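You operate a simulated robot arm through the tools that you are given. There is no shell and no other tool.

Carry out the task below with a simulated robot arm. There is one attempt and no reset: what you move stays moved.

## Task
File the orange and the green cube by the codes that the lit magnifier shows.
Fine: park the magnifier and leave its lamp on.

Only the result counts: the job must be done as asked and must still hold three seconds after the hand-in. Knocking over, shifting, dropping, spilling or breaking anything else fails it.

## Robot
A 7-joint arm with a two-finger parallel gripper, fixed in place. Base frame: the origin is at the foot of the arm, x ahead of it, y to its left, z up; the work surface is at about z = 860. Lengths are in mm, angles in rad, forces in N, time in s.
With the tool pointing down near the work surface it reaches from about 100 to 640 mm from the base axis. Its first joint turns from -1.152 to 1.152 rad. Payload 1.57 kg.
The TCP is the grasp point between the finger pads, 30 mm short of the fingertips. In the tool frame z runs along the fingers and y along their closing line. The gripper opens to 80 mm. The fingers are 17 mm wide and 12 mm thick; the gripper's body (40 by 82 mm) begins 80 mm behind the TCP.
Orientation is that of the tool frame in the base frame, as a unit quaternion [w, x, y, z]. With the fingers straight down and closing along the base's y, the tool's x points along the base's -x, its y along +y and its z along -z.

## Interface
- The arm moves only by the tool send_rows. Its arguments are lists of equal length, an entry for each row: "linear": the shift along the tool's x, y, z in m, a list of three; "delta_rot": the turn, a rotation vector about the tool's x, y, z in rad, a list of three; "hand": the gripper command, from -1 (fully open) to 1 (shut), values between in proportion. In form: {"linear": [[dx, dy, dz], ...], "delta_rot": [[wx, wy, wz], ...], "hand": [hand, ...]}. A call has 1 to 20 rows; each row is the pose to reach, as a shift and turn from the pose commanded when the call began, along the tool's axes at that moment. A row lasts 0.2 s, in which the tool goes at most 50 mm and 0.15 rad; a call with a longer step from one row to the next is refused whole, and so is a gripper value outside its range. A pose out of reach is approached as far as the arm can. The call stops where the force on the tool passes 90 N (or 10 N more than at its start, if that is more) or the arm is blocked; 0.2 s more then pass. Each finger travels about 72 mm/s and halts on what it meets, pressing with about 35 N; the grip force reading is that of the motor and also rises with nothing between the fingers. The clock runs only during rows and for 0.2 s after the last one: add rows that repeat a pose to give the fingers time. The reply holds the time, the measured pose of the TCP, the force on the tool along the base axes, the opening and the grip force, in the units named above and with some noise, with the torque about the TCP (base axes, N m) and any sound that the robot's microphone picked up.
- Cameras (640 x 400 px; columns grow to the right, rows downward): "scene" is fixed at [22.8, 431.5, 1441.2]; the picture's right is [-0.97, -0.26, 0.00], its down [-0.13, 0.48, -0.87] and it looks along [0.23, -0.84, -0.49] (base axes); focal length 339 px, centre (320, 200). "wrist" rides on the gripper at [72, -7, -122] in the tool frame; the picture's right is [0.09, 1.00, 0.00], its down [-0.84, 0.08, -0.54] and it looks along [-0.54, 0.05, 0.84] (tool axes); focal length 238 px, centre (320, 200). There is no depth. A picture from a camera that has moved, and an enlarged one, comes with that camera's place and axes in the base frame and with its lens. The place of the scene camera against the robot may be out by one fixed shift of up to 25 mm in any direction.
- capture(camera): a new picture of that camera. The clock stands still meanwhile.
- zoom(camera, box): a new picture of the part [left, top, right, bottom] of that camera's present view, enlarged. The clock stands still meanwhile.
- job_done(): hands the job in; it is judged then, once.

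Places have to be worked out from the pictures, the camera data and where the tool is seen. Open the gripper and draw the arm clear of the work before you hand the job in, unless the task says otherwise.

The tools are called after "Request:" by a JSON object that holds its "name" and its "arguments". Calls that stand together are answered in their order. send_rows: Moves the arm, as the interface text tells. Its arguments: {"type":"object","properties":{"linear":{"type":"array"},"delta_rot":{"type":"array"},"hand":{"type":"array"}},"required":["linear","delta_rot","hand"]} The other tools are called the same way: capture (camera) takes a picture; zoom (camera, box) takes an enlarged picture of a part of a camera's view; job_done () hands the job in.

At the start:

```text
time_s: 0.0
ee_pos: [336.4, -184.6, 1250.3]
tcp_rot: [0.0, 0.0, 1.0, 0.0]
force: [0.4, 0.5, -0.3]
moment: [0.0, -0.01, 0.01]
finger_gap: 80.1
grasp_force: 0.1
```

scene: 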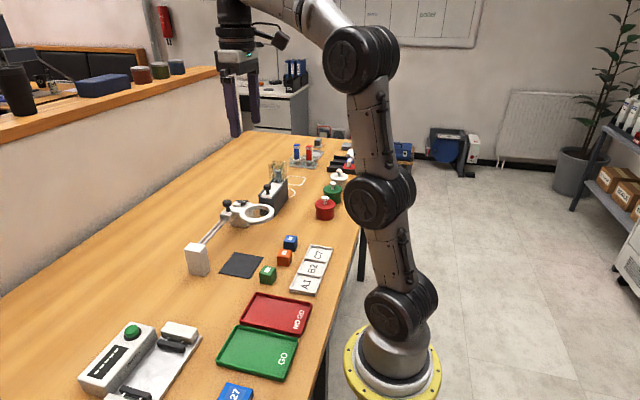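
wrist: 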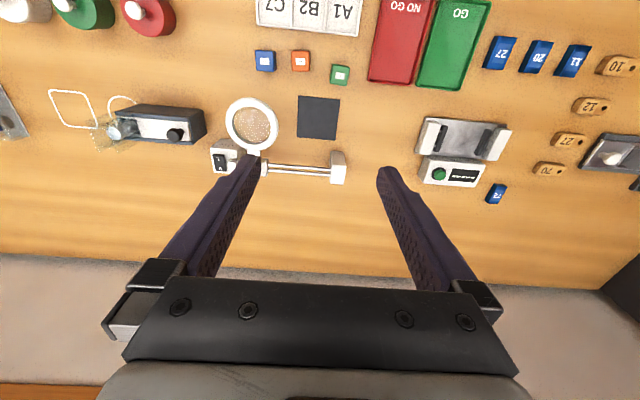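

I begin by looking closer at the magnifier, cubes, and code plate before moving anything.

Request:
{"name": "zoom", "arguments": {"camera": "scene", "box": [170, 160, 350, 300]}}

Request:
{"name": "zoom", "arguments": {"camera": "wrist", "box": [190, 0, 390, 200]}}

Request:
{"name": "zoom", "arguments": {"camera": "wrist", "box": [0, 0, 220, 180]}}

Request:
{"name": "zoom", "arguments": {"camera": "wrist", "box": [360, 0, 640, 220]}}

```text
2.86 times, centred on (260, 230) of scene
camera zoom: at [22.8, 431.5, 1441.2], right [-0.97, -0.26, 0.0], down [-0.13, 0.48, -0.87], along [0.23, -0.84, -0.49], focal length 969 px, centre (491, 114)
```

zoom: 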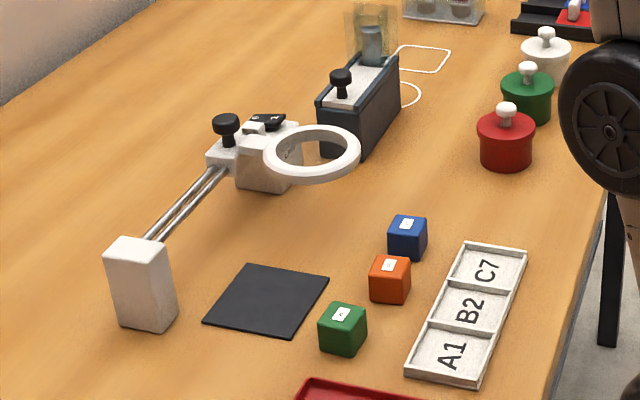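

```text
2.00 times, centred on (290, 100) of wrist
camera zoom: at [264.1, -192.4, 1373.1], right [-0.09, 1.0, 0.0], down [0.84, 0.08, 0.54], along [0.54, 0.05, -0.84], focal length 477 px, centre (380, 400)
```

zoom: 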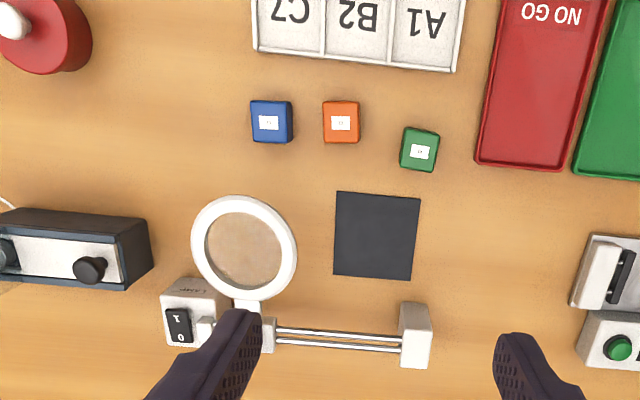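

```text
2.22 times, centred on (110, 90) of wrist
camera zoom: at [264.1, -192.4, 1373.1], right [-0.09, 1.0, 0.0], down [0.84, 0.08, 0.54], along [0.54, 0.05, -0.84], focal length 530 px, centre (787, 444)
```

zoom: 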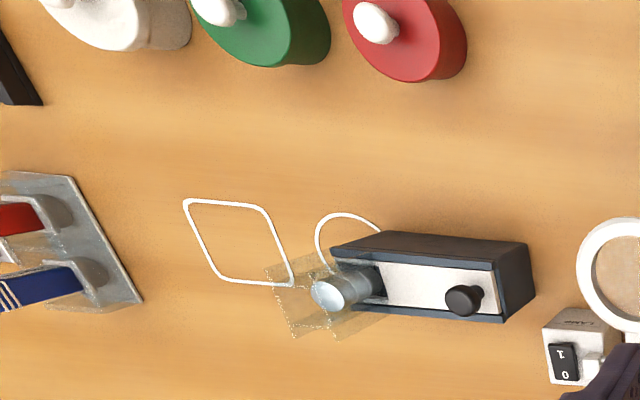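

```text
1.82 times, centred on (500, 110) of wrist
camera zoom: at [264.1, -192.4, 1373.1], right [-0.09, 1.0, 0.0], down [0.84, 0.08, 0.54], along [0.54, 0.05, -0.84], focal length 433 px, centre (-7, 364)
```

zoom: 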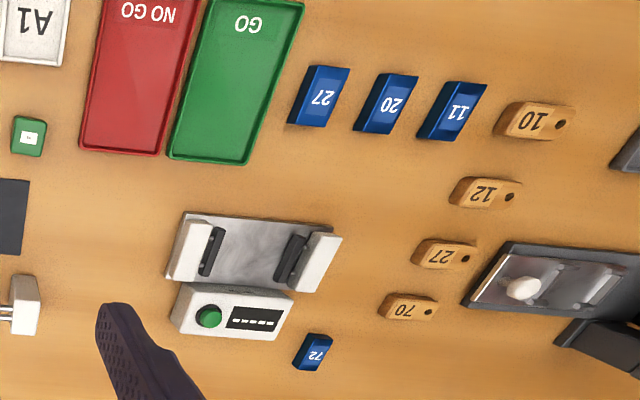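

The magnifier's ring lens is at about (394, -307), on a carriage that slides on rods towards a post. The dark pad is near (390, -185), with the cubes and the A1/B2/C7 tray closer to the base. I'll go lower for a better look at the carriage, switch and cubes.

Request:
{"name": "send_rows", "arguments": {"linear": [[0.005, -0.015, 0.04], [0.01, -0.03, 0.08], [0.015, -0.045, 0.12], [0.02, -0.06, 0.15], [0.02, -0.06, 0.15]], "delta_rot": [[0, 0, 0], [0, 0, 0], [0, 0, 0], [0, 0, 0], [0, 0, 0]], "hand": [-1, -1, -1, -1, -1]}}

Request:
{"name": "capture", "arguments": {"camera": "wrist"}}

Request:
{"name": "zoom", "arguments": {"camera": "wrist", "box": [120, 80, 380, 240]}}

Request:
{"name": "zoom", "arguments": {"camera": "wrist", "box": [240, 0, 480, 150]}}

```text
time_s: 1.2
ee_pos: [315.3, -246.3, 1100.4]
tcp_rot: [0.0, 0.0, 1.0, 0.0]
force: [0.5, -0.2, 0.1]
moment: [0.0, -0.04, -0.01]
finger_gap: 79.8
grasp_force: 0.1
```

```text
taken
camera wrist: at [244.0, -253.4, 1222.4], right [-0.09, 1.0, 0.0], down [0.84, 0.08, 0.54], along [0.54, 0.05, -0.84], focal length 238 px, centre (320, 200)
```

wrist: 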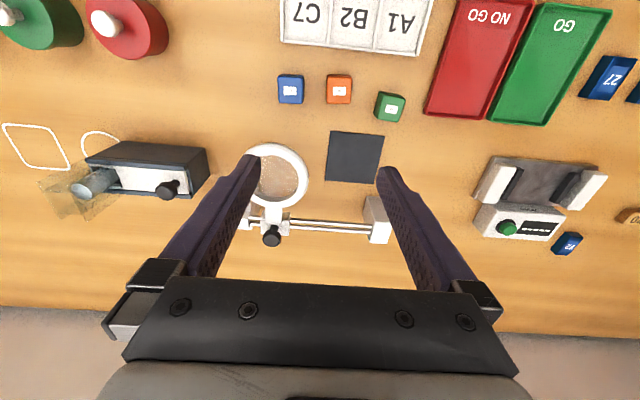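

```text
2.46 times, centred on (250, 160) of wrist
camera zoom: at [244.0, -253.4, 1222.4], right [-0.09, 1.0, 0.0], down [0.84, 0.08, 0.54], along [0.54, 0.05, -0.84], focal length 587 px, centre (492, 298)
```

zoom: 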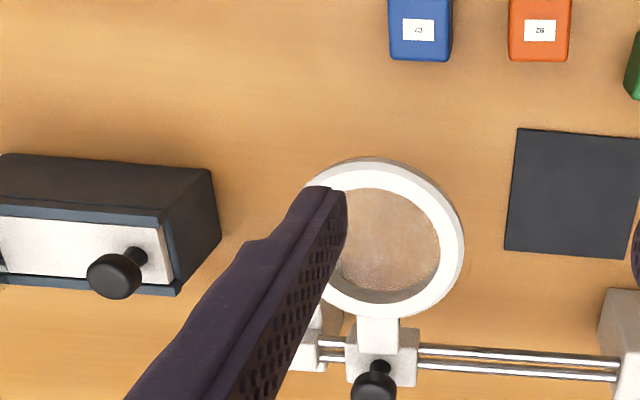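

```text
2.67 times, centred on (360, 75) of wrist
camera zoom: at [244.0, -253.4, 1222.4], right [-0.09, 1.0, 0.0], down [0.84, 0.08, 0.54], along [0.54, 0.05, -0.84], focal length 636 px, centre (213, 533)
```

zoom: 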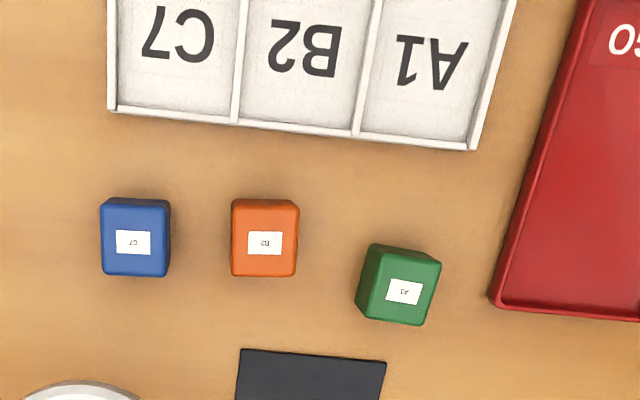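

The label prints are tiny, so I won't trust them without the lit lens. I'll shift sideways so that the lamp switch and carriage show between the fingers.

Request:
{"name": "send_rows", "arguments": {"linear": [[0.0, -0.04, 0.0], [0.0, -0.08, 0.0], [0.0, -0.08, 0.0]], "delta_rot": [[0, 0, 0], [0, 0, 0], [0, 0, 0]], "hand": [-1, -1, -1]}}

Request:
{"name": "capture", "arguments": {"camera": "wrist"}}

Request:
{"name": "zoom", "arguments": {"camera": "wrist", "box": [260, 120, 420, 220]}}

Request:
{"name": "zoom", "arguments": {"camera": "scene", "box": [180, 180, 300, 280]}}

```text
time_s: 2.0
ee_pos: [315.3, -324.8, 1101.1]
tcp_rot: [0.0, 0.0, 1.0, 0.0]
force: [0.2, 0.6, -0.8]
moment: [0.0, 0.02, 0.01]
finger_gap: 80.1
grasp_force: 0.1
```

```text
taken
camera wrist: at [243.1, -333.3, 1222.9], right [-0.09, 1.0, 0.0], down [0.84, 0.08, 0.54], along [0.54, 0.05, -0.84], focal length 238 px, centre (320, 200)
```

wrist: 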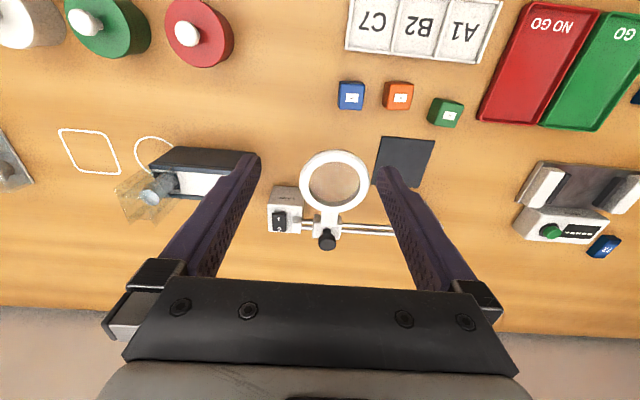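

```text
4.00 times, centred on (340, 170) of wrist
camera zoom: at [243.1, -333.3, 1222.9], right [-0.09, 1.0, 0.0], down [0.84, 0.08, 0.54], along [0.54, 0.05, -0.84], focal length 953 px, centre (240, 320)
```

zoom: 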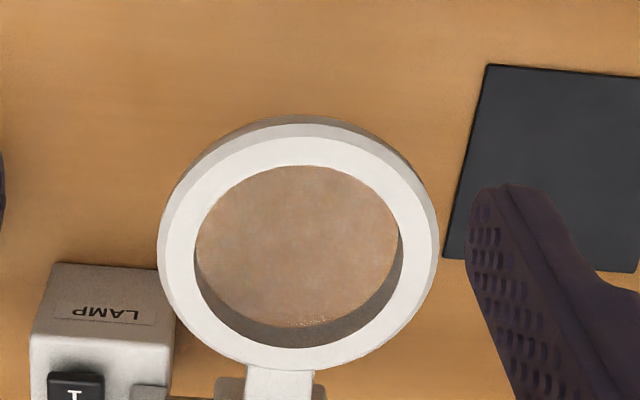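

```text
4.00 times, centred on (240, 230) of scene
camera zoom: at [22.8, 431.5, 1441.2], right [-0.97, -0.26, 0.0], down [-0.13, 0.48, -0.87], along [0.23, -0.84, -0.49], focal length 1357 px, centre (640, 80)
```

zoom: 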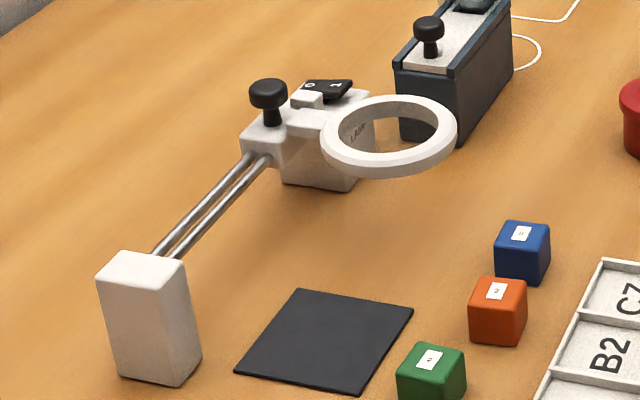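

Request:
{"name": "zoom", "arguments": {"camera": "wrist", "box": [255, 175, 375, 255]}}

Request:
{"name": "zoom", "arguments": {"camera": "scene", "box": [215, 190, 275, 235]}}

```text
5.00 times, centred on (315, 215) of wrist
camera zoom: at [243.1, -333.3, 1222.9], right [-0.09, 1.0, 0.0], down [0.84, 0.08, 0.54], along [0.54, 0.05, -0.84], focal length 1192 px, centre (345, 125)
```

zoom: 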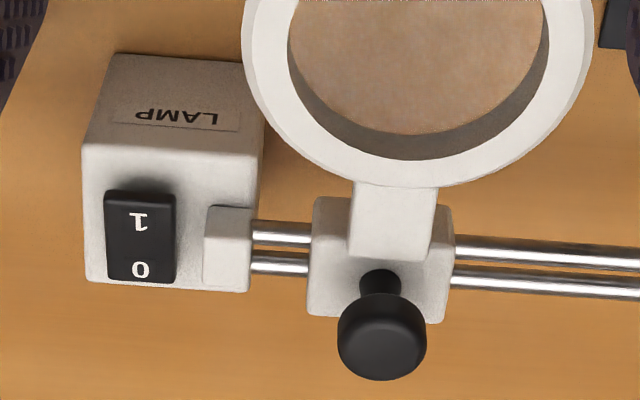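

```text
8.89 times, centred on (245, 212) of scene
camera zoom: at [22.8, 431.5, 1441.2], right [-0.97, -0.26, 0.0], down [-0.13, 0.48, -0.87], along [0.23, -0.84, -0.49], focal length 3015 px, centre (987, 89)
```

zoom: 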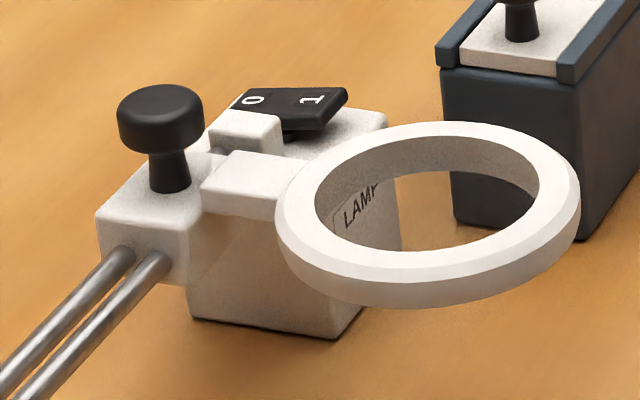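

The rocker's "I" end is raised, so the lamp is off. Triangulation puts the rocker near (480, -375) with its top about z 935. I'll close the fingers and hover over the "I" end near x = 464.

Request:
{"name": "send_rows", "arguments": {"linear": [[-0.03, -0.01, 0.01], [-0.06, -0.02, 0.03], [-0.09, -0.03, 0.05], [-0.12, -0.04, 0.07], [-0.148, -0.0505, 0.09], [-0.148, -0.0505, 0.09]], "delta_rot": [[0, 0, 0], [0, 0, 0], [0, 0, 0], [0, 0, 0], [0, 0, 0], [0, 0, 0]], "hand": [1, 1, 1, 1, 1, 1]}}

Request:
{"name": "capture", "arguments": {"camera": "wrist"}}

Request:
{"name": "zoom", "arguments": {"camera": "scene", "box": [200, 120, 320, 240]}}

```text
time_s: 3.4
ee_pos: [462.2, -375.1, 1009.7]
tcp_rot: [0.0, 0.0, 1.0, 0.0]
force: [-0.2, 0.5, 0.0]
moment: [0.0, -0.01, -0.02]
finger_gap: 0.0
grasp_force: 21.5
```

```text
taken
camera wrist: at [391.5, -382.2, 1132.7], right [-0.09, 1.0, 0.0], down [0.84, 0.08, 0.54], along [0.54, 0.05, -0.84], focal length 238 px, centre (320, 200)
```

wrist: 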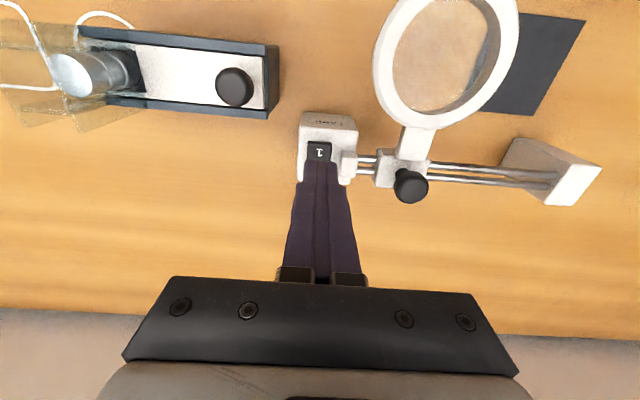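

```text
3.33 times, centred on (260, 180) of scene
camera zoom: at [22.8, 431.5, 1441.2], right [-0.97, -0.26, 0.0], down [-0.13, 0.48, -0.87], along [0.23, -0.84, -0.49], focal length 1131 px, centre (520, 267)
```

zoom: 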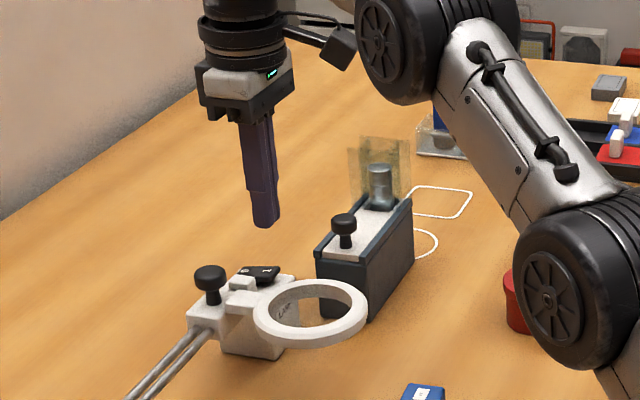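

The closed fingertips sit above the "I" end (glyph near (470, -375)). I'll lower to just above the rocker and read the force.

Request:
{"name": "send_rows", "arguments": {"linear": [[-0.002, 0.0, 0.02], [-0.002, 0.0, 0.034], [-0.002, 0.0, 0.034]], "delta_rot": [[0, 0, 0], [0, 0, 0], [0, 0, 0]], "hand": [1, 1, 1]}}

Request:
{"name": "zoom", "arguments": {"camera": "wrist", "box": [240, 80, 440, 220]}}

Request:
{"name": "zoom", "arguments": {"camera": "scene", "box": [210, 170, 290, 230]}}

```text
time_s: 4.2
ee_pos: [464.7, -375.6, 976.7]
tcp_rot: [0.0, 0.0, 1.0, 0.0]
force: [-0.9, 0.2, 1.2]
moment: [-0.01, 0.0, -0.01]
finger_gap: 0.0
grasp_force: 21.5
```

```text
2.86 times, centred on (340, 150) of wrist
camera zoom: at [393.4, -382.7, 1099.6], right [-0.09, 1.0, 0.0], down [0.84, 0.08, 0.54], along [0.54, 0.05, -0.84], focal length 681 px, centre (263, 343)
```

zoom: 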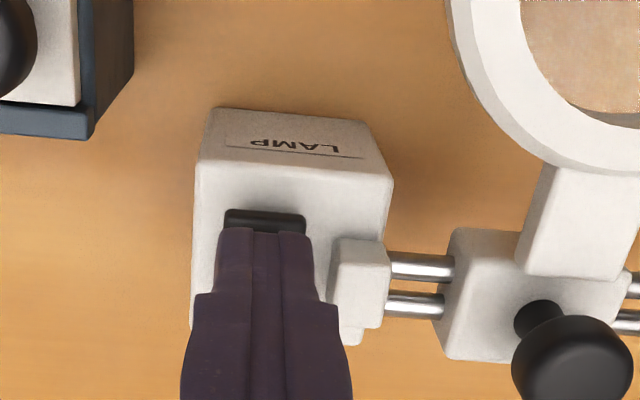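

```text
6.67 times, centred on (250, 200) of scene
camera zoom: at [22.8, 431.5, 1441.2], right [-0.97, -0.26, 0.0], down [-0.13, 0.48, -0.87], along [0.23, -0.84, -0.49], focal length 2261 px, centre (787, 200)
```

zoom: 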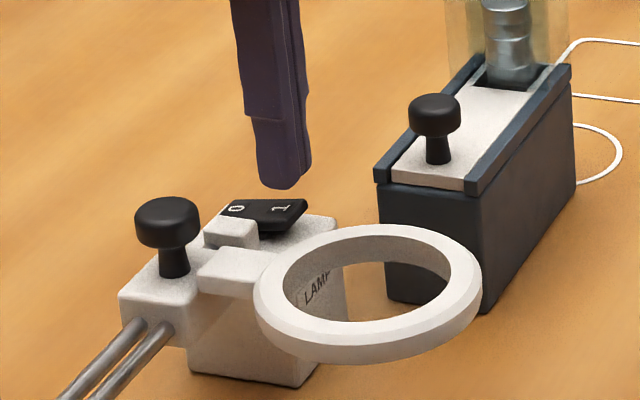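

The tip is about 8–9 mm above the "I" end. I continue down in small steps.

Request:
{"name": "send_rows", "arguments": {"linear": [[0.0, 0.0, 0.004], [0.0, 0.0, 0.007], [0.0, 0.0, 0.009], [0.0, 0.0, 0.011], [0.0, 0.0, 0.011]], "delta_rot": [[0, 0, 0], [0, 0, 0], [0, 0, 0], [0, 0, 0], [0, 0, 0]], "hand": [1, 1, 1, 1, 1]}}

Request:
{"name": "zoom", "arguments": {"camera": "scene", "box": [210, 170, 290, 230]}}

```text
time_s: 5.4
ee_pos: [464.6, -375.3, 965.8]
tcp_rot: [0.0, 0.0, 1.0, 0.0]
force: [-0.3, -0.4, 0.0]
moment: [-0.01, -0.02, 0.0]
finger_gap: 0.1
grasp_force: 21.7
```

```text
6.67 times, centred on (250, 200) of scene
camera zoom: at [22.8, 431.5, 1441.2], right [-0.97, -0.26, 0.0], down [-0.13, 0.48, -0.87], along [0.23, -0.84, -0.49], focal length 2261 px, centre (787, 200)
```

zoom: 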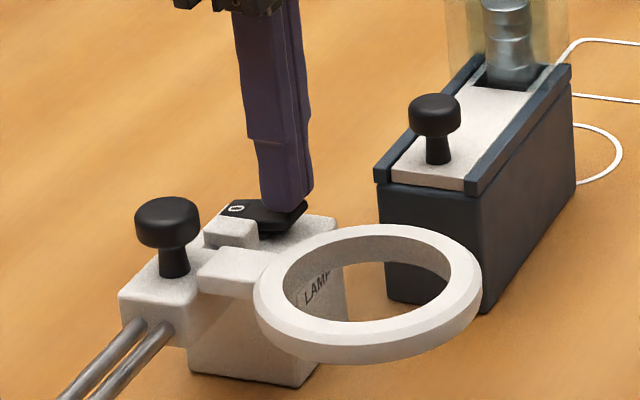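

No force yet with the tip at z ≈ 936. I keep pressing down in small steps.

Request:
{"name": "send_rows", "arguments": {"linear": [[0.0, 0.0, 0.002], [0.0, 0.0, 0.004], [0.0, 0.0, 0.006], [0.0, 0.0, 0.006]], "delta_rot": [[0, 0, 0], [0, 0, 0], [0, 0, 0], [0, 0, 0]], "hand": [1, 1, 1, 1]}}

Request:
{"name": "zoom", "arguments": {"camera": "scene", "box": [210, 170, 290, 230]}}

```text
time_s: 6.4
ee_pos: [464.8, -375.6, 960.1]
tcp_rot: [0.0, 0.0, 1.0, 0.0]
force: [0.2, 0.3, -1.2]
moment: [0.03, -0.01, 0.04]
finger_gap: 0.0
grasp_force: 21.1
heard: click
```

```text
6.67 times, centred on (250, 200) of scene
camera zoom: at [22.8, 431.5, 1441.2], right [-0.97, -0.26, 0.0], down [-0.13, 0.48, -0.87], along [0.23, -0.84, -0.49], focal length 2261 px, centre (787, 200)
```

zoom: 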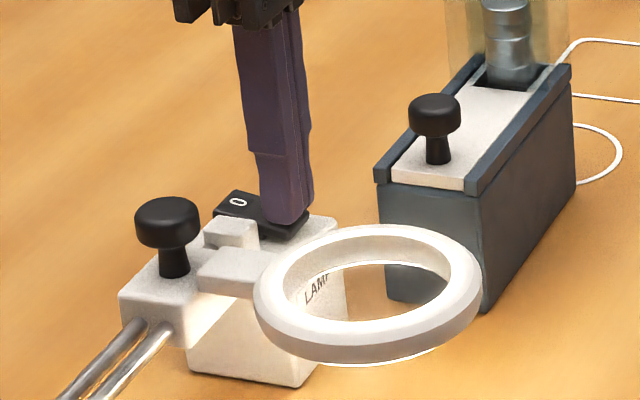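

The rocker clicked and the ring is lit. I retreat straight up, then go over to the orange cube at about (290, -224), opening to roughly 50 mm.

Request:
{"name": "send_rows", "arguments": {"linear": [[0.0, 0.0, -0.03], [0.0, 0.0, -0.07], [0.0, 0.0, -0.11], [0.0, 0.0, -0.14], [0.04, 0.02, -0.14], [0.08, 0.05, -0.14], [0.11, 0.085, -0.14], [0.145, 0.12, -0.14], [0.175, 0.151, -0.12], [0.175, 0.151, -0.08], [0.175, 0.151, -0.06], [0.175, 0.151, -0.06]], "delta_rot": [[0, 0, 0], [0, 0, 0], [0, 0, 0], [0, 0, 0], [0, 0, 0], [0, 0, 0], [0, 0, 0], [0, 0, 0], [0, 0, 0], [0, 0, 0], [0, 0, 0], [0, 0, 0]], "hand": [1, 1, 1, 1, -0.25, -0.25, -0.25, -0.25, -0.25, -0.25, -0.25, -0.25]}}

Request:
{"name": "capture", "arguments": {"camera": "wrist"}}

Request:
{"name": "zoom", "arguments": {"camera": "wrist", "box": [230, 70, 430, 195]}}

Request:
{"name": "capture", "arguments": {"camera": "scene"}}

```text
time_s: 9.0
ee_pos: [291.3, -224.2, 1020.4]
tcp_rot: [0.0, 0.0, 1.0, 0.0]
force: [-0.3, -0.3, -0.9]
moment: [0.01, -0.05, 0.0]
finger_gap: 50.2
grasp_force: 0.0
out of reach, approached as far as the arm can: row 4
```

```text
taken
camera wrist: at [218.9, -231.2, 1142.2], right [-0.09, 1.0, 0.0], down [0.84, 0.08, 0.54], along [0.54, 0.05, -0.84], focal length 238 px, centre (320, 200)
```

wrist: 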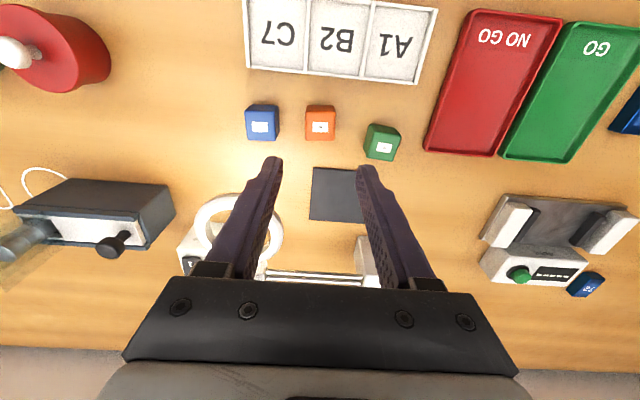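

```text
3.20 times, centred on (330, 132) of wrist
camera zoom: at [218.9, -231.2, 1142.2], right [-0.09, 1.0, 0.0], down [0.84, 0.08, 0.54], along [0.54, 0.05, -0.84], focal length 763 px, centre (288, 416)
```

zoom: 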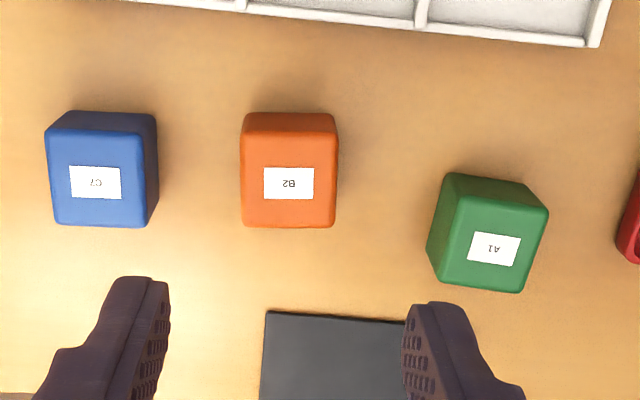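

```text
taken
```

scene: 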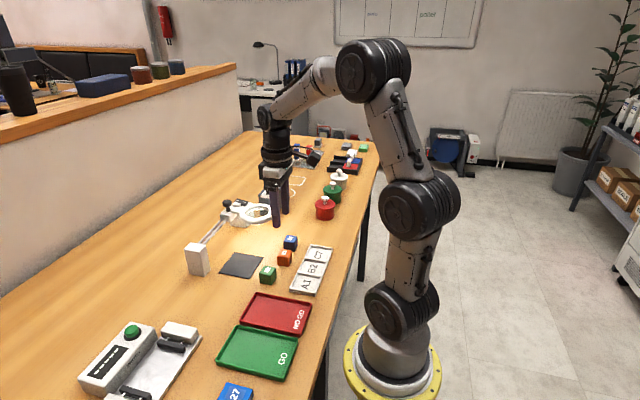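

The orange cube (about 31 mm) is right under the TCP at about (290, -224), turned about 5° to the base axes. I turn the gripper to match, go down and grip it.

Request:
{"name": "send_rows", "arguments": {"linear": [[0.0, 0.0, 0.03], [0.0, 0.0, 0.07], [0.0, 0.0, 0.1], [0.0, 0.0, 0.121], [0.0, 0.0, 0.121], [0.0, 0.0, 0.121], [0.0, 0.0, 0.121], [0.0, 0.0, 0.121]], "delta_rot": [[0, 0, -0.09], [0, 0, -0.09], [0, 0, -0.09], [0, 0, -0.09], [0, 0, -0.09], [0, 0, -0.09], [0, 0, -0.09], [0, 0, -0.09]], "hand": [-0.25, -0.25, -0.25, -0.25, 0.5, 0.5, 0.5, 0.5]}}

Request:
{"name": "zoom", "arguments": {"camera": "wrist", "box": [220, 70, 440, 230]}}

Request:
{"name": "zoom", "arguments": {"camera": "scene", "box": [220, 180, 340, 290]}}

```text
time_s: 10.8
ee_pos: [290.7, -224.0, 898.6]
tcp_rot: [0.0, -0.046, 0.999, 0.0]
force: [0.2, 0.6, 0.1]
moment: [-0.01, 0.05, 0.01]
finger_gap: 30.6
grasp_force: 34.7
```

```text
2.50 times, centred on (330, 150) of wrist
camera zoom: at [219.7, -238.6, 1021.0], right [-0.18, 0.98, 0.0], down [0.83, 0.15, 0.54], along [0.53, 0.1, -0.84], focal length 596 px, centre (295, 325)
```

zoom: 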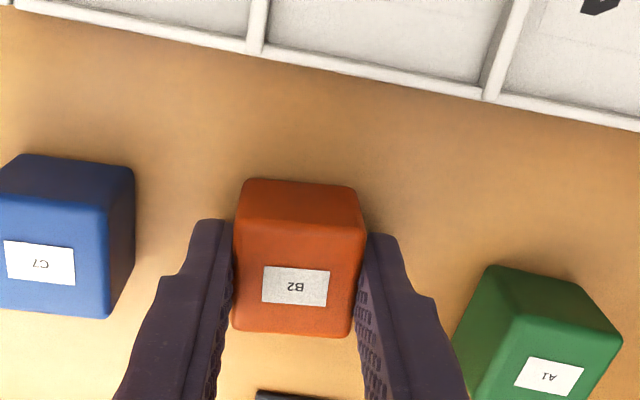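

```text
3.64 times, centred on (280, 235) of scene
camera zoom: at [22.8, 431.5, 1441.2], right [-0.97, -0.26, 0.0], down [-0.13, 0.48, -0.87], along [0.23, -0.84, -0.49], focal length 1233 px, centre (466, 73)
```

zoom: 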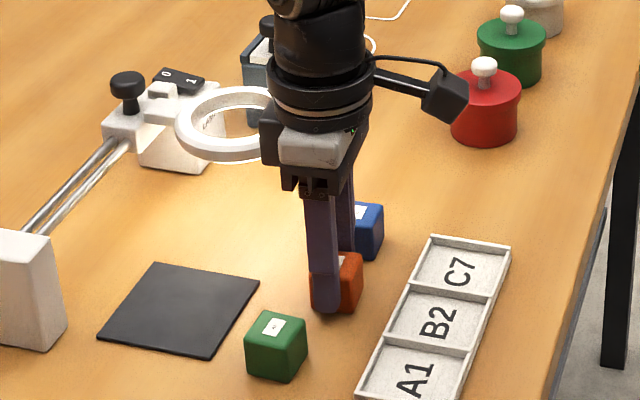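

Grip confirmed with a 30.6 mm gap. I lift it and turn back to square.

Request:
{"name": "send_rows", "arguments": {"linear": [[0.0, 0.0, -0.02], [0.0, 0.0, -0.05], [0.0, 0.0, -0.07], [0.0, 0.0, -0.07]], "delta_rot": [[0, 0, 0], [0, 0, 0.05], [0, 0, 0.09], [0, 0, 0.09]], "hand": [0.5, 0.5, 0.5, 0.5]}}

```text
time_s: 11.8
ee_pos: [291.1, -224.6, 970.3]
tcp_rot: [0.0, 0.0, 1.0, 0.0]
force: [-0.3, -0.3, 0.2]
moment: [0.0, 0.02, 0.0]
finger_gap: 19.9
grasp_force: 0.2
```

The gap reads 19.9 mm with no grip force, so the cube may have slipped out. I check the pictures before anything else.

Request:
{"name": "capture", "arguments": {"camera": "wrist"}}

Request:
{"name": "zoom", "arguments": {"camera": "scene", "box": [220, 180, 340, 290]}}

```text
taken
camera wrist: at [218.5, -231.7, 1091.9], right [-0.09, 1.0, 0.0], down [0.84, 0.08, 0.54], along [0.54, 0.05, -0.84], focal length 238 px, centre (320, 200)
```

wrist: 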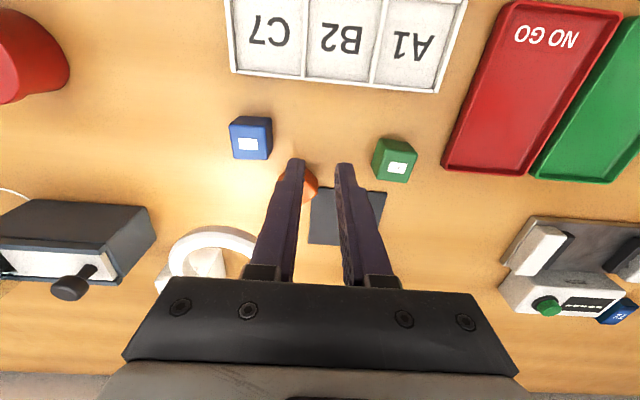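

```text
3.64 times, centred on (280, 235) of scene
camera zoom: at [22.8, 431.5, 1441.2], right [-0.97, -0.26, 0.0], down [-0.13, 0.48, -0.87], along [0.23, -0.84, -0.49], focal length 1233 px, centre (466, 73)
```

zoom: 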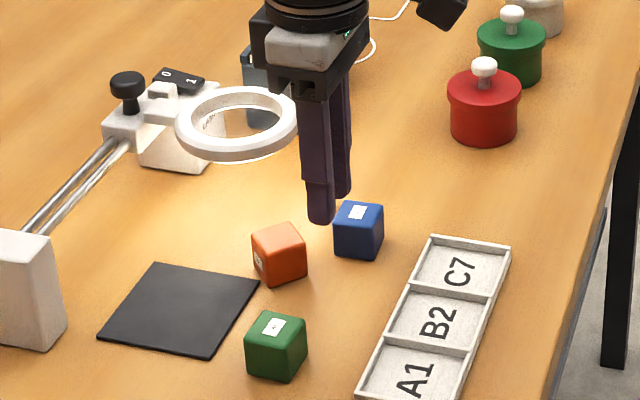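

The cube slipped out and tumbled so that its label is now on its +x side. It touched nothing else. I go up for a clear view of it.

Request:
{"name": "send_rows", "arguments": {"linear": [[0.0, 0.0, -0.04], [0.01, 0.01, -0.07], [0.02, 0.02, -0.1], [0.02, 0.02, -0.1]], "delta_rot": [[0, 0, 0], [0, 0, 0], [0, 0, 0], [0, 0, 0]], "hand": [0.5, -0.25, -0.25, -0.25]}}

Request:
{"name": "capture", "arguments": {"camera": "wrist"}}

Request:
{"name": "zoom", "arguments": {"camera": "wrist", "box": [220, 80, 420, 205]}}

Request:
{"name": "zoom", "arguments": {"camera": "scene", "box": [250, 220, 320, 290]}}

```text
time_s: 12.8
ee_pos: [270.7, -203.4, 1069.4]
tcp_rot: [0.0, 0.0, 1.0, -0.001]
force: [0.9, -0.1, 0.0]
moment: [-0.01, 0.01, 0.02]
finger_gap: 49.9
grasp_force: 0.0
```

```text
taken
camera wrist: at [198.4, -211.3, 1190.9], right [-0.09, 1.0, 0.0], down [0.84, 0.08, 0.54], along [0.54, 0.05, -0.84], focal length 238 px, centre (320, 200)
```

wrist: 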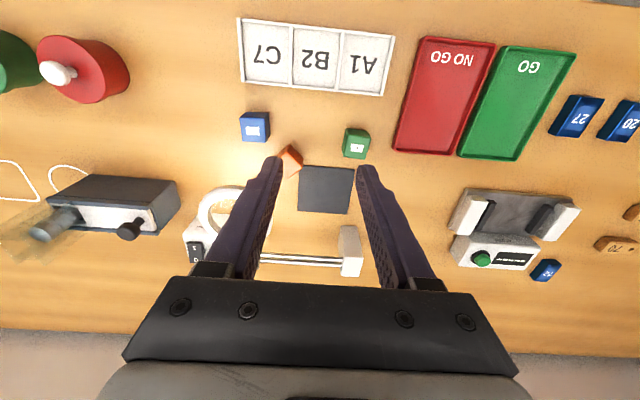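

```text
3.20 times, centred on (320, 142) of wrist
camera zoom: at [198.4, -211.3, 1190.9], right [-0.09, 1.0, 0.0], down [0.84, 0.08, 0.54], along [0.54, 0.05, -0.84], focal length 763 px, centre (320, 384)
```

zoom: 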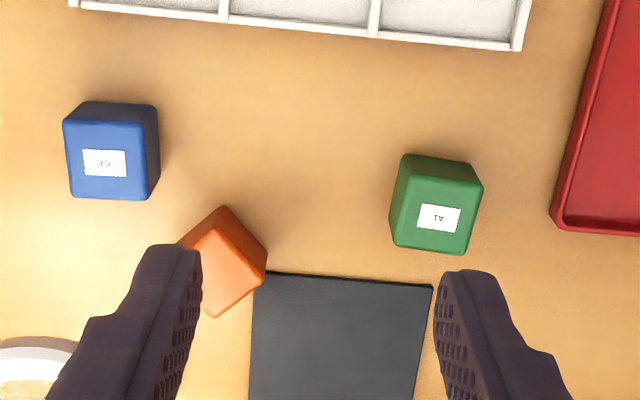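

```text
5.71 times, centred on (285, 255) of scene
camera zoom: at [22.8, 431.5, 1441.2], right [-0.97, -0.26, 0.0], down [-0.13, 0.48, -0.87], along [0.23, -0.84, -0.49], focal length 1938 px, centre (520, -114)
```

zoom: 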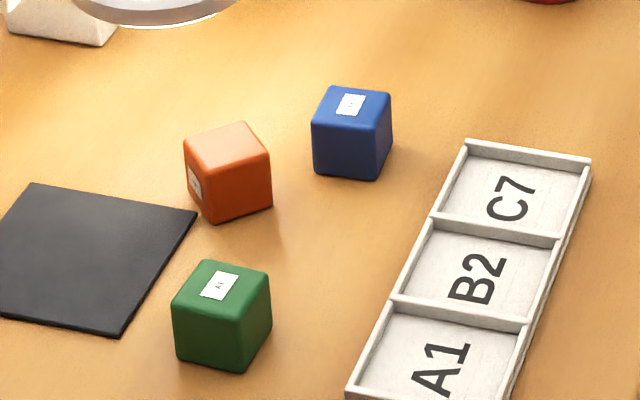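

The orange cube now sits near the pad's near-left corner, turned about 45°, with its label on a side face. I shift sideways to see it clear of the finger.

Request:
{"name": "send_rows", "arguments": {"linear": [[0.0, -0.04, 0.0], [0.0, -0.045, 0.0], [0.0, -0.045, 0.0]], "delta_rot": [[0, 0, 0], [0, 0, 0], [0, 0, 0]], "hand": [-1, -1, -1]}}

Request:
{"name": "zoom", "arguments": {"camera": "wrist", "box": [260, 110, 420, 210]}}

Request:
{"name": "zoom", "arguments": {"camera": "scene", "box": [260, 230, 310, 280]}}

```text
time_s: 13.6
ee_pos: [270.6, -249.6, 1068.6]
tcp_rot: [-0.001, 0.0, 1.0, 0.001]
force: [0.4, -0.1, 0.4]
moment: [0.0, 0.0, 0.0]
finger_gap: 80.1
grasp_force: 0.0
```

```text
4.00 times, centred on (340, 160) of wrist
camera zoom: at [198.4, -256.9, 1190.8], right [-0.09, 1.0, 0.0], down [0.84, 0.08, 0.54], along [0.54, 0.05, -0.84], focal length 953 px, centre (240, 360)
```

zoom: 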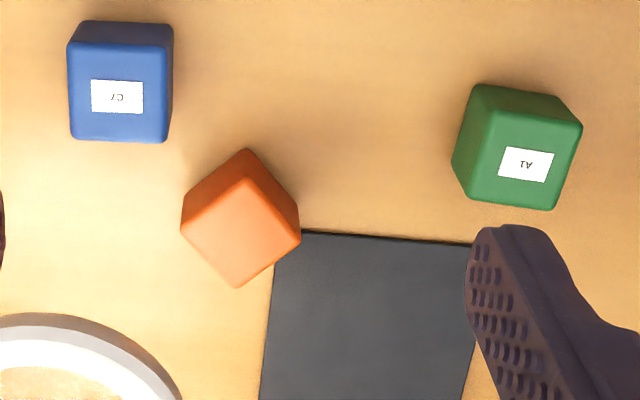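

```text
8.00 times, centred on (285, 255) of scene
camera zoom: at [22.8, 431.5, 1441.2], right [-0.97, -0.26, 0.0], down [-0.13, 0.48, -0.87], along [0.23, -0.84, -0.49], focal length 2713 px, centre (600, -240)
```

zoom: 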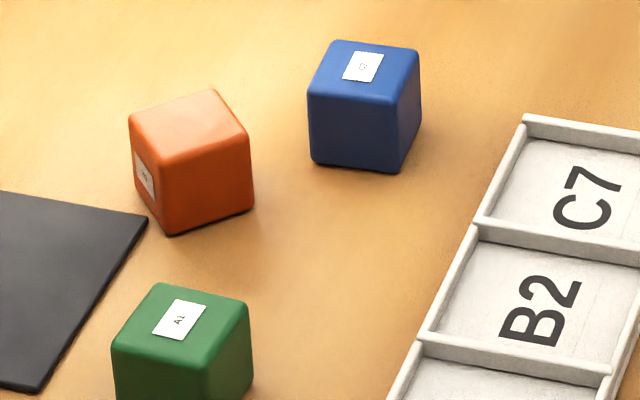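

The label faces about +48° from x, and the lens ring leaves no room for a finger beside the cube. I'll slide the magnifier to the pad side first, since it must be slid anyway, so I go above its knob at about (477, -301).

Request:
{"name": "send_rows", "arguments": {"linear": [[-0.04, -0.01, 0.0], [-0.08, -0.02, 0.0], [-0.12, -0.03, 0.0], [-0.16, -0.04, 0.005], [-0.206, -0.052, 0.018], [-0.206, -0.052, 0.028], [-0.206, -0.052, 0.028]], "delta_rot": [[0, 0, 0], [0, 0, 0], [0, 0, 0], [0, 0, 0], [0, 0, 0], [0, 0, 0], [0, 0, 0]], "hand": [-0.25, -0.25, -0.25, -0.25, -0.25, -0.25, -0.25]}}

Request:
{"name": "capture", "arguments": {"camera": "wrist"}}

Request:
{"name": "zoom", "arguments": {"camera": "wrist", "box": [240, 80, 440, 205]}}

Request:
{"name": "zoom", "arguments": {"camera": "scene", "box": [190, 150, 290, 230]}}

```text
time_s: 15.2
ee_pos: [477.7, -302.5, 1041.4]
tcp_rot: [0.0, 0.0, 1.0, 0.0]
force: [-0.6, -0.4, -1.1]
moment: [-0.04, 0.02, -0.04]
finger_gap: 50.0
grasp_force: 0.0
```

```text
taken
camera wrist: at [405.4, -308.9, 1163.3], right [-0.09, 1.0, 0.0], down [0.84, 0.08, 0.54], along [0.54, 0.05, -0.84], focal length 238 px, centre (320, 200)
```

wrist: 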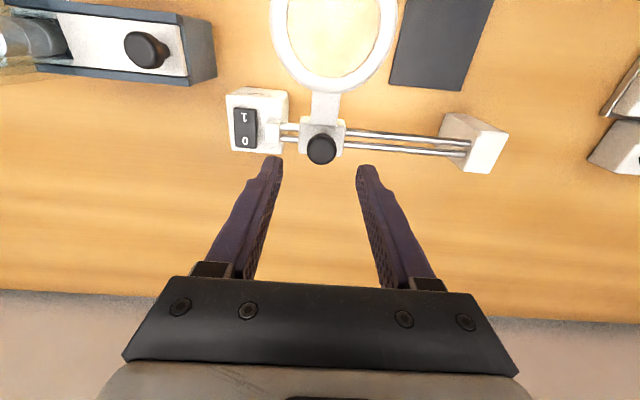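

```text
3.20 times, centred on (340, 142) of wrist
camera zoom: at [405.4, -308.9, 1163.3], right [-0.09, 1.0, 0.0], down [0.84, 0.08, 0.54], along [0.54, 0.05, -0.84], focal length 763 px, centre (256, 384)
```

zoom: 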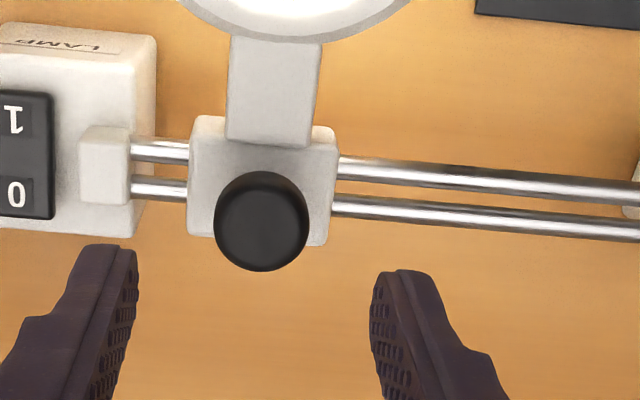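

```text
5.00 times, centred on (240, 190) of scene
camera zoom: at [22.8, 431.5, 1441.2], right [-0.97, -0.26, 0.0], down [-0.13, 0.48, -0.87], along [0.23, -0.84, -0.49], focal length 1696 px, centre (720, 250)
```

zoom: 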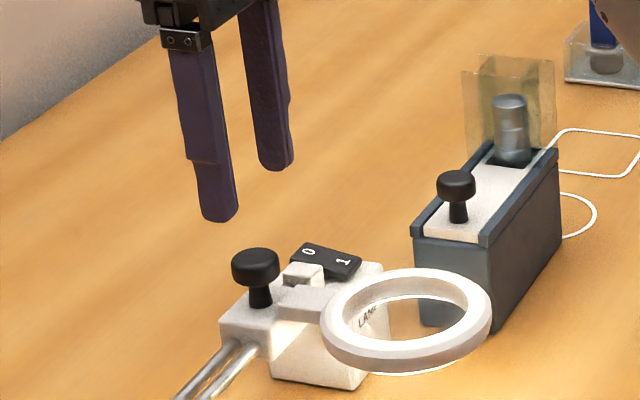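

The knob head is centred under the TCP at about (478, -301), top near z 968. I narrow to 40 mm and lower so that the fingers straddle it.

Request:
{"name": "send_rows", "arguments": {"linear": [[0.0, 0.001, 0.0], [0.0, 0.001, 0.02], [0.0, 0.001, 0.04], [0.0, 0.001, 0.05], [0.0, 0.001, 0.058], [0.0, 0.001, 0.058]], "delta_rot": [[0, 0, 0], [0, 0, 0], [0, 0, 0], [0, 0, 0], [0, 0, 0], [0, 0, 0]], "hand": [0, 0, 0, 0, 0, 0]}}

Request:
{"name": "zoom", "arguments": {"camera": "scene", "box": [190, 150, 290, 230]}}

Request:
{"name": "zoom", "arguments": {"camera": "wrist", "box": [240, 80, 440, 205]}}

```text
time_s: 16.6
ee_pos: [477.1, -300.6, 982.4]
tcp_rot: [0.0, 0.0, 1.0, 0.0]
force: [-0.7, -0.2, -0.5]
moment: [-0.02, -0.02, 0.03]
finger_gap: 40.1
grasp_force: 0.1
```

```text
5.00 times, centred on (240, 190) of scene
camera zoom: at [22.8, 431.5, 1441.2], right [-0.97, -0.26, 0.0], down [-0.13, 0.48, -0.87], along [0.23, -0.84, -0.49], focal length 1696 px, centre (720, 250)
```

zoom: 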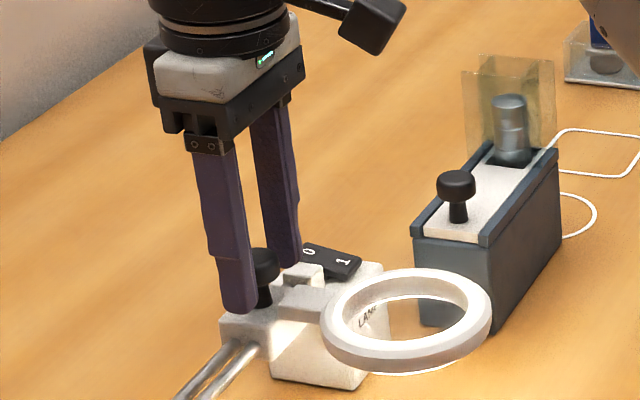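

```text
3.20 times, centred on (340, 142) of wrist
camera zoom: at [404.7, -308.1, 1105.2], right [-0.09, 1.0, 0.0], down [0.84, 0.08, 0.54], along [0.54, 0.05, -0.84], focal length 763 px, centre (256, 384)
```

zoom: 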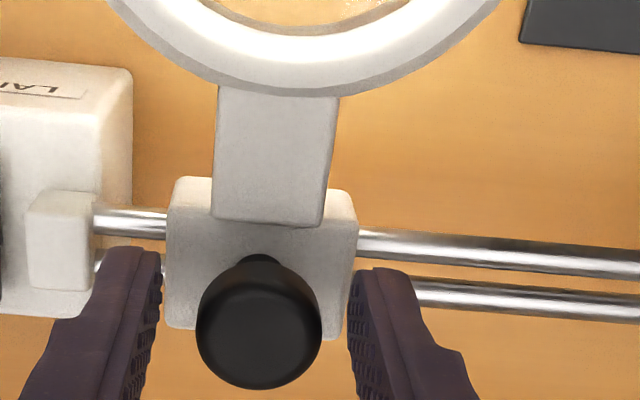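

The fingers straddle the knob head cleanly. I close to a loose 29 mm and push the carriage slowly in +y.

Request:
{"name": "send_rows", "arguments": {"linear": [[0, 0, 0], [0, 0.004, 0], [0, 0.01, 0], [0, 0.016, 0], [0, 0.022, 0], [0, 0.028, 0], [0, 0.034, 0], [0, 0.04, 0], [0, 0.04, 0]], "delta_rot": [[0, 0, 0], [0, 0, 0], [0, 0, 0], [0, 0, 0], [0, 0, 0], [0, 0, 0], [0, 0, 0], [0, 0, 0], [0, 0, 0]], "hand": [0.27, 0.27, 0.27, 0.27, 0.27, 0.27, 0.27, 0.27, 0.27]}}

Request:
{"name": "zoom", "arguments": {"camera": "scene", "box": [180, 150, 300, 290]}}

```text
time_s: 18.6
ee_pos: [477.0, -261.2, 981.4]
tcp_rot: [0.0, 0.0, 1.0, 0.0]
force: [0.0, 0.4, -0.3]
moment: [0.0, 0.01, -0.02]
finger_gap: 29.6
grasp_force: 0.1
```

```text
2.86 times, centred on (240, 220) of scene
camera zoom: at [22.8, 431.5, 1441.2], right [-0.97, -0.26, 0.0], down [-0.13, 0.48, -0.87], along [0.23, -0.84, -0.49], focal length 969 px, centre (549, 143)
```

zoom: 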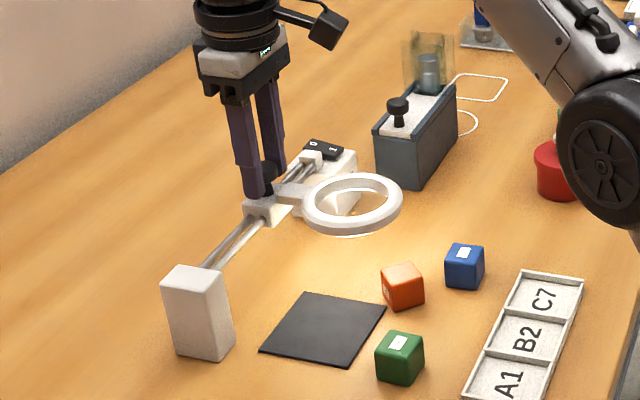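

The carriage slides freely. I keep pushing until the lens is over the pad, or until it meets the post.

Request:
{"name": "send_rows", "arguments": {"linear": [[0, 0.006, 0], [0, 0.014, 0], [0, 0.022, 0], [0, 0.03, 0], [0, 0.038, 0], [0, 0.046, 0], [0, 0.054, 0], [0, 0.062, 0], [0, 0.068, 0], [0, 0.073, 0], [0, 0.077, 0], [0, 0.077, 0]], "delta_rot": [[0, 0, 0], [0, 0, 0], [0, 0, 0], [0, 0, 0], [0, 0, 0], [0, 0, 0], [0, 0, 0], [0, 0, 0], [0, 0, 0], [0, 0, 0], [0, 0, 0], [0, 0, 0]], "hand": [0.27, 0.27, 0.27, 0.27, 0.27, 0.27, 0.27, 0.27, 0.27, 0.27, 0.27, 0.27]}}

Request:
{"name": "zoom", "arguments": {"camera": "scene", "box": [180, 150, 300, 290]}}

Request:
{"name": "capture", "arguments": {"camera": "wrist"}}

```text
time_s: 21.2
ee_pos: [475.8, -183.6, 982.9]
tcp_rot: [0.0, -0.001, 1.0, -0.001]
force: [0.3, 0.3, 0.6]
moment: [0.0, 0.04, 0.02]
finger_gap: 29.4
grasp_force: 0.1
```

```text
2.86 times, centred on (240, 220) of scene
camera zoom: at [22.8, 431.5, 1441.2], right [-0.97, -0.26, 0.0], down [-0.13, 0.48, -0.87], along [0.23, -0.84, -0.49], focal length 969 px, centre (549, 143)
```

zoom: 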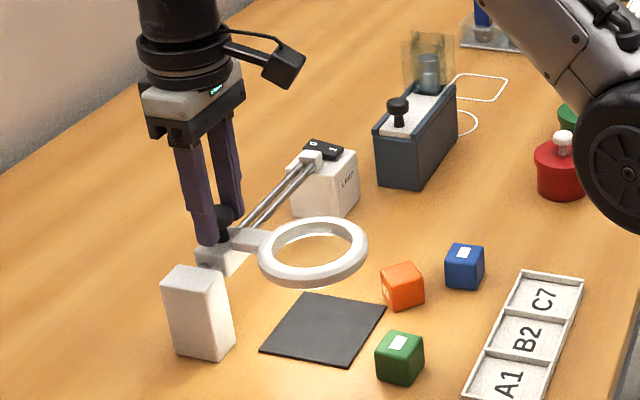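

```text
taken
camera wrist: at [405.0, -190.8, 1105.1], right [-0.09, 1.0, 0.0], down [0.84, 0.08, 0.54], along [0.54, 0.05, -0.84], focal length 238 px, centre (320, 200)
```

wrist: 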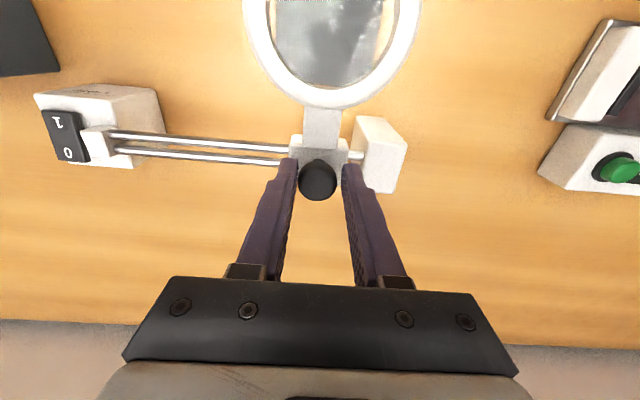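

The lens is now over the pad with no resistance. I raise the fingers off the knob and go above the orange cube, turning the tool by 48° to match its side faces.

Request:
{"name": "send_rows", "arguments": {"linear": [[0, 0, -0.03], [0, 0, -0.07], [0, 0, -0.09], [0.03, -0.013, -0.09], [0.065, -0.028, -0.09], [0.1, -0.044, -0.08], [0.1373, -0.0605, -0.06], [0.1373, -0.0605, -0.02], [0.1373, -0.0605, 0.012], [0.1373, -0.0605, 0.012]], "delta_rot": [[0, 0, 0], [0, 0, 0], [0, 0, 0], [0, 0, -0.14], [0, 0, -0.28], [0, 0, -0.42], [0, 0, -0.56], [0, 0, -0.7], [0, 0, -0.8325], [0, 0, -0.8325]], "hand": [0.27, 0.27, 0.27, -0.25, -0.25, -0.25, -0.25, -0.25, -0.25, -0.25]}}

Request:
{"name": "capture", "arguments": {"camera": "wrist"}}

Request:
{"name": "zoom", "arguments": {"camera": "wrist", "box": [240, 80, 400, 180]}}

Request:
{"name": "zoom", "arguments": {"camera": "scene", "box": [220, 180, 340, 290]}}

```text
time_s: 23.4
ee_pos: [338.6, -244.5, 969.9]
tcp_rot: [0.0, -0.404, 0.915, 0.0]
force: [0.8, 0.5, -0.7]
moment: [0.0, -0.04, -0.03]
finger_gap: 49.8
grasp_force: 0.0
```

```text
taken
camera wrist: at [295.7, -302.4, 1092.6], right [-0.8, 0.6, 0.0], down [0.5, 0.67, 0.54], along [0.33, 0.43, -0.84], focal length 238 px, centre (320, 200)
```

wrist: 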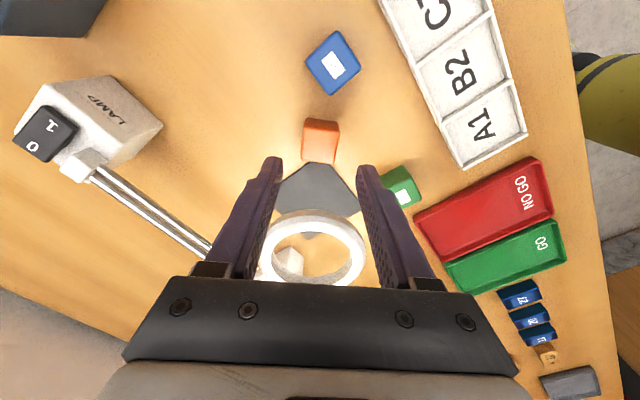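

```text
4.00 times, centred on (320, 130) of wrist
camera zoom: at [295.7, -302.4, 1092.6], right [-0.8, 0.6, 0.0], down [0.5, 0.67, 0.54], along [0.33, 0.43, -0.84], focal length 953 px, centre (320, 480)
```

zoom: 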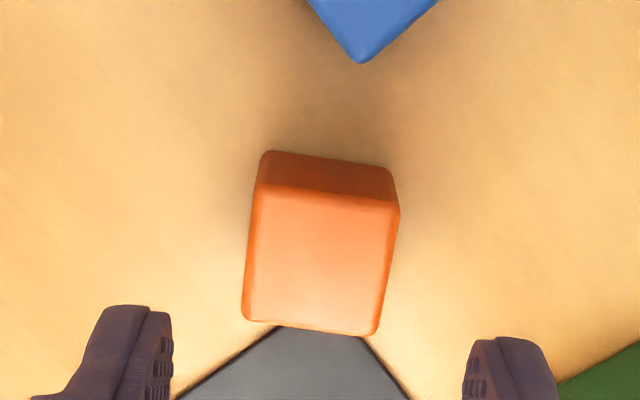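

```text
3.64 times, centred on (280, 235) of scene
camera zoom: at [22.8, 431.5, 1441.2], right [-0.97, -0.26, 0.0], down [-0.13, 0.48, -0.87], along [0.23, -0.84, -0.49], focal length 1233 px, centre (466, 73)
```

zoom: 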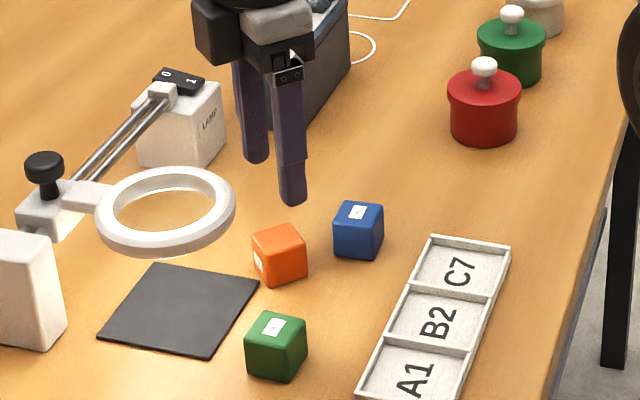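

The cube is centred between the fingers, about 3° off in yaw, which I correct. I go deeper this time, with the tips just above the table, and close fully.

Request:
{"name": "send_rows", "arguments": {"linear": [[0, 0, 0.03], [0, 0, 0.055], [0, 0, 0.07], [0, 0, 0.0765], [0, 0, 0.0765], [0, 0, 0.0765], [0, 0, 0.0765], [0, 0, 0.0765]], "delta_rot": [[0, 0, 0.05], [0, 0, 0.05], [0, 0, 0.05], [0, 0, 0.05], [0, 0, 0.05], [0, 0, 0.05], [0, 0, 0.05], [0, 0, 0.05]], "hand": [-0.25, -0.25, -0.25, -0.25, 1, 1, 1, 1]}}

Request:
{"name": "zoom", "arguments": {"camera": "wrist", "box": [220, 80, 420, 240]}}

Request:
{"name": "zoom", "arguments": {"camera": "scene", "box": [250, 200, 330, 290]}}

```text
time_s: 25.2
ee_pos: [339.8, -244.4, 894.6]
tcp_rot: [-0.001, -0.381, 0.925, 0.0]
force: [0.5, 0.3, 0.0]
moment: [0.0, 0.02, 0.04]
finger_gap: 30.6
grasp_force: 35.7
```

```text
2.50 times, centred on (320, 160) of wrist
camera zoom: at [293.2, -300.1, 1016.8], right [-0.77, 0.64, 0.0], down [0.54, 0.65, 0.54], along [0.35, 0.42, -0.84], focal length 596 px, centre (320, 300)
```

zoom: 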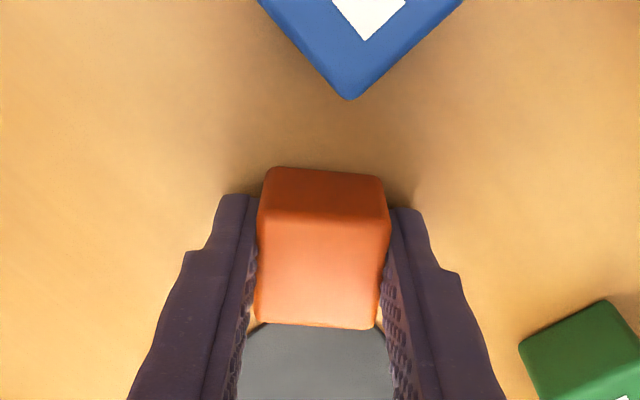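

```text
4.44 times, centred on (290, 245) of scene
camera zoom: at [22.8, 431.5, 1441.2], right [-0.97, -0.26, 0.0], down [-0.13, 0.48, -0.87], along [0.23, -0.84, -0.49], focal length 1507 px, centre (453, 0)
```

zoom: 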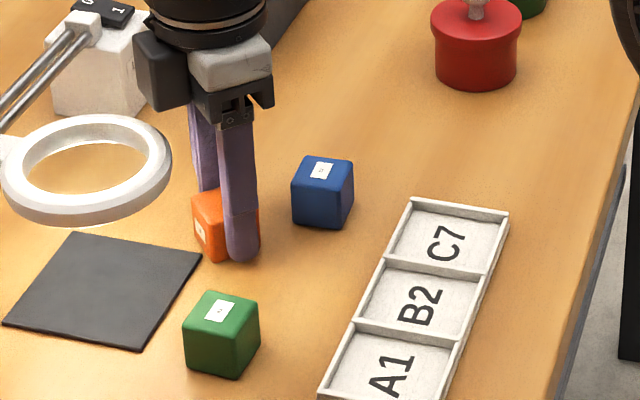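

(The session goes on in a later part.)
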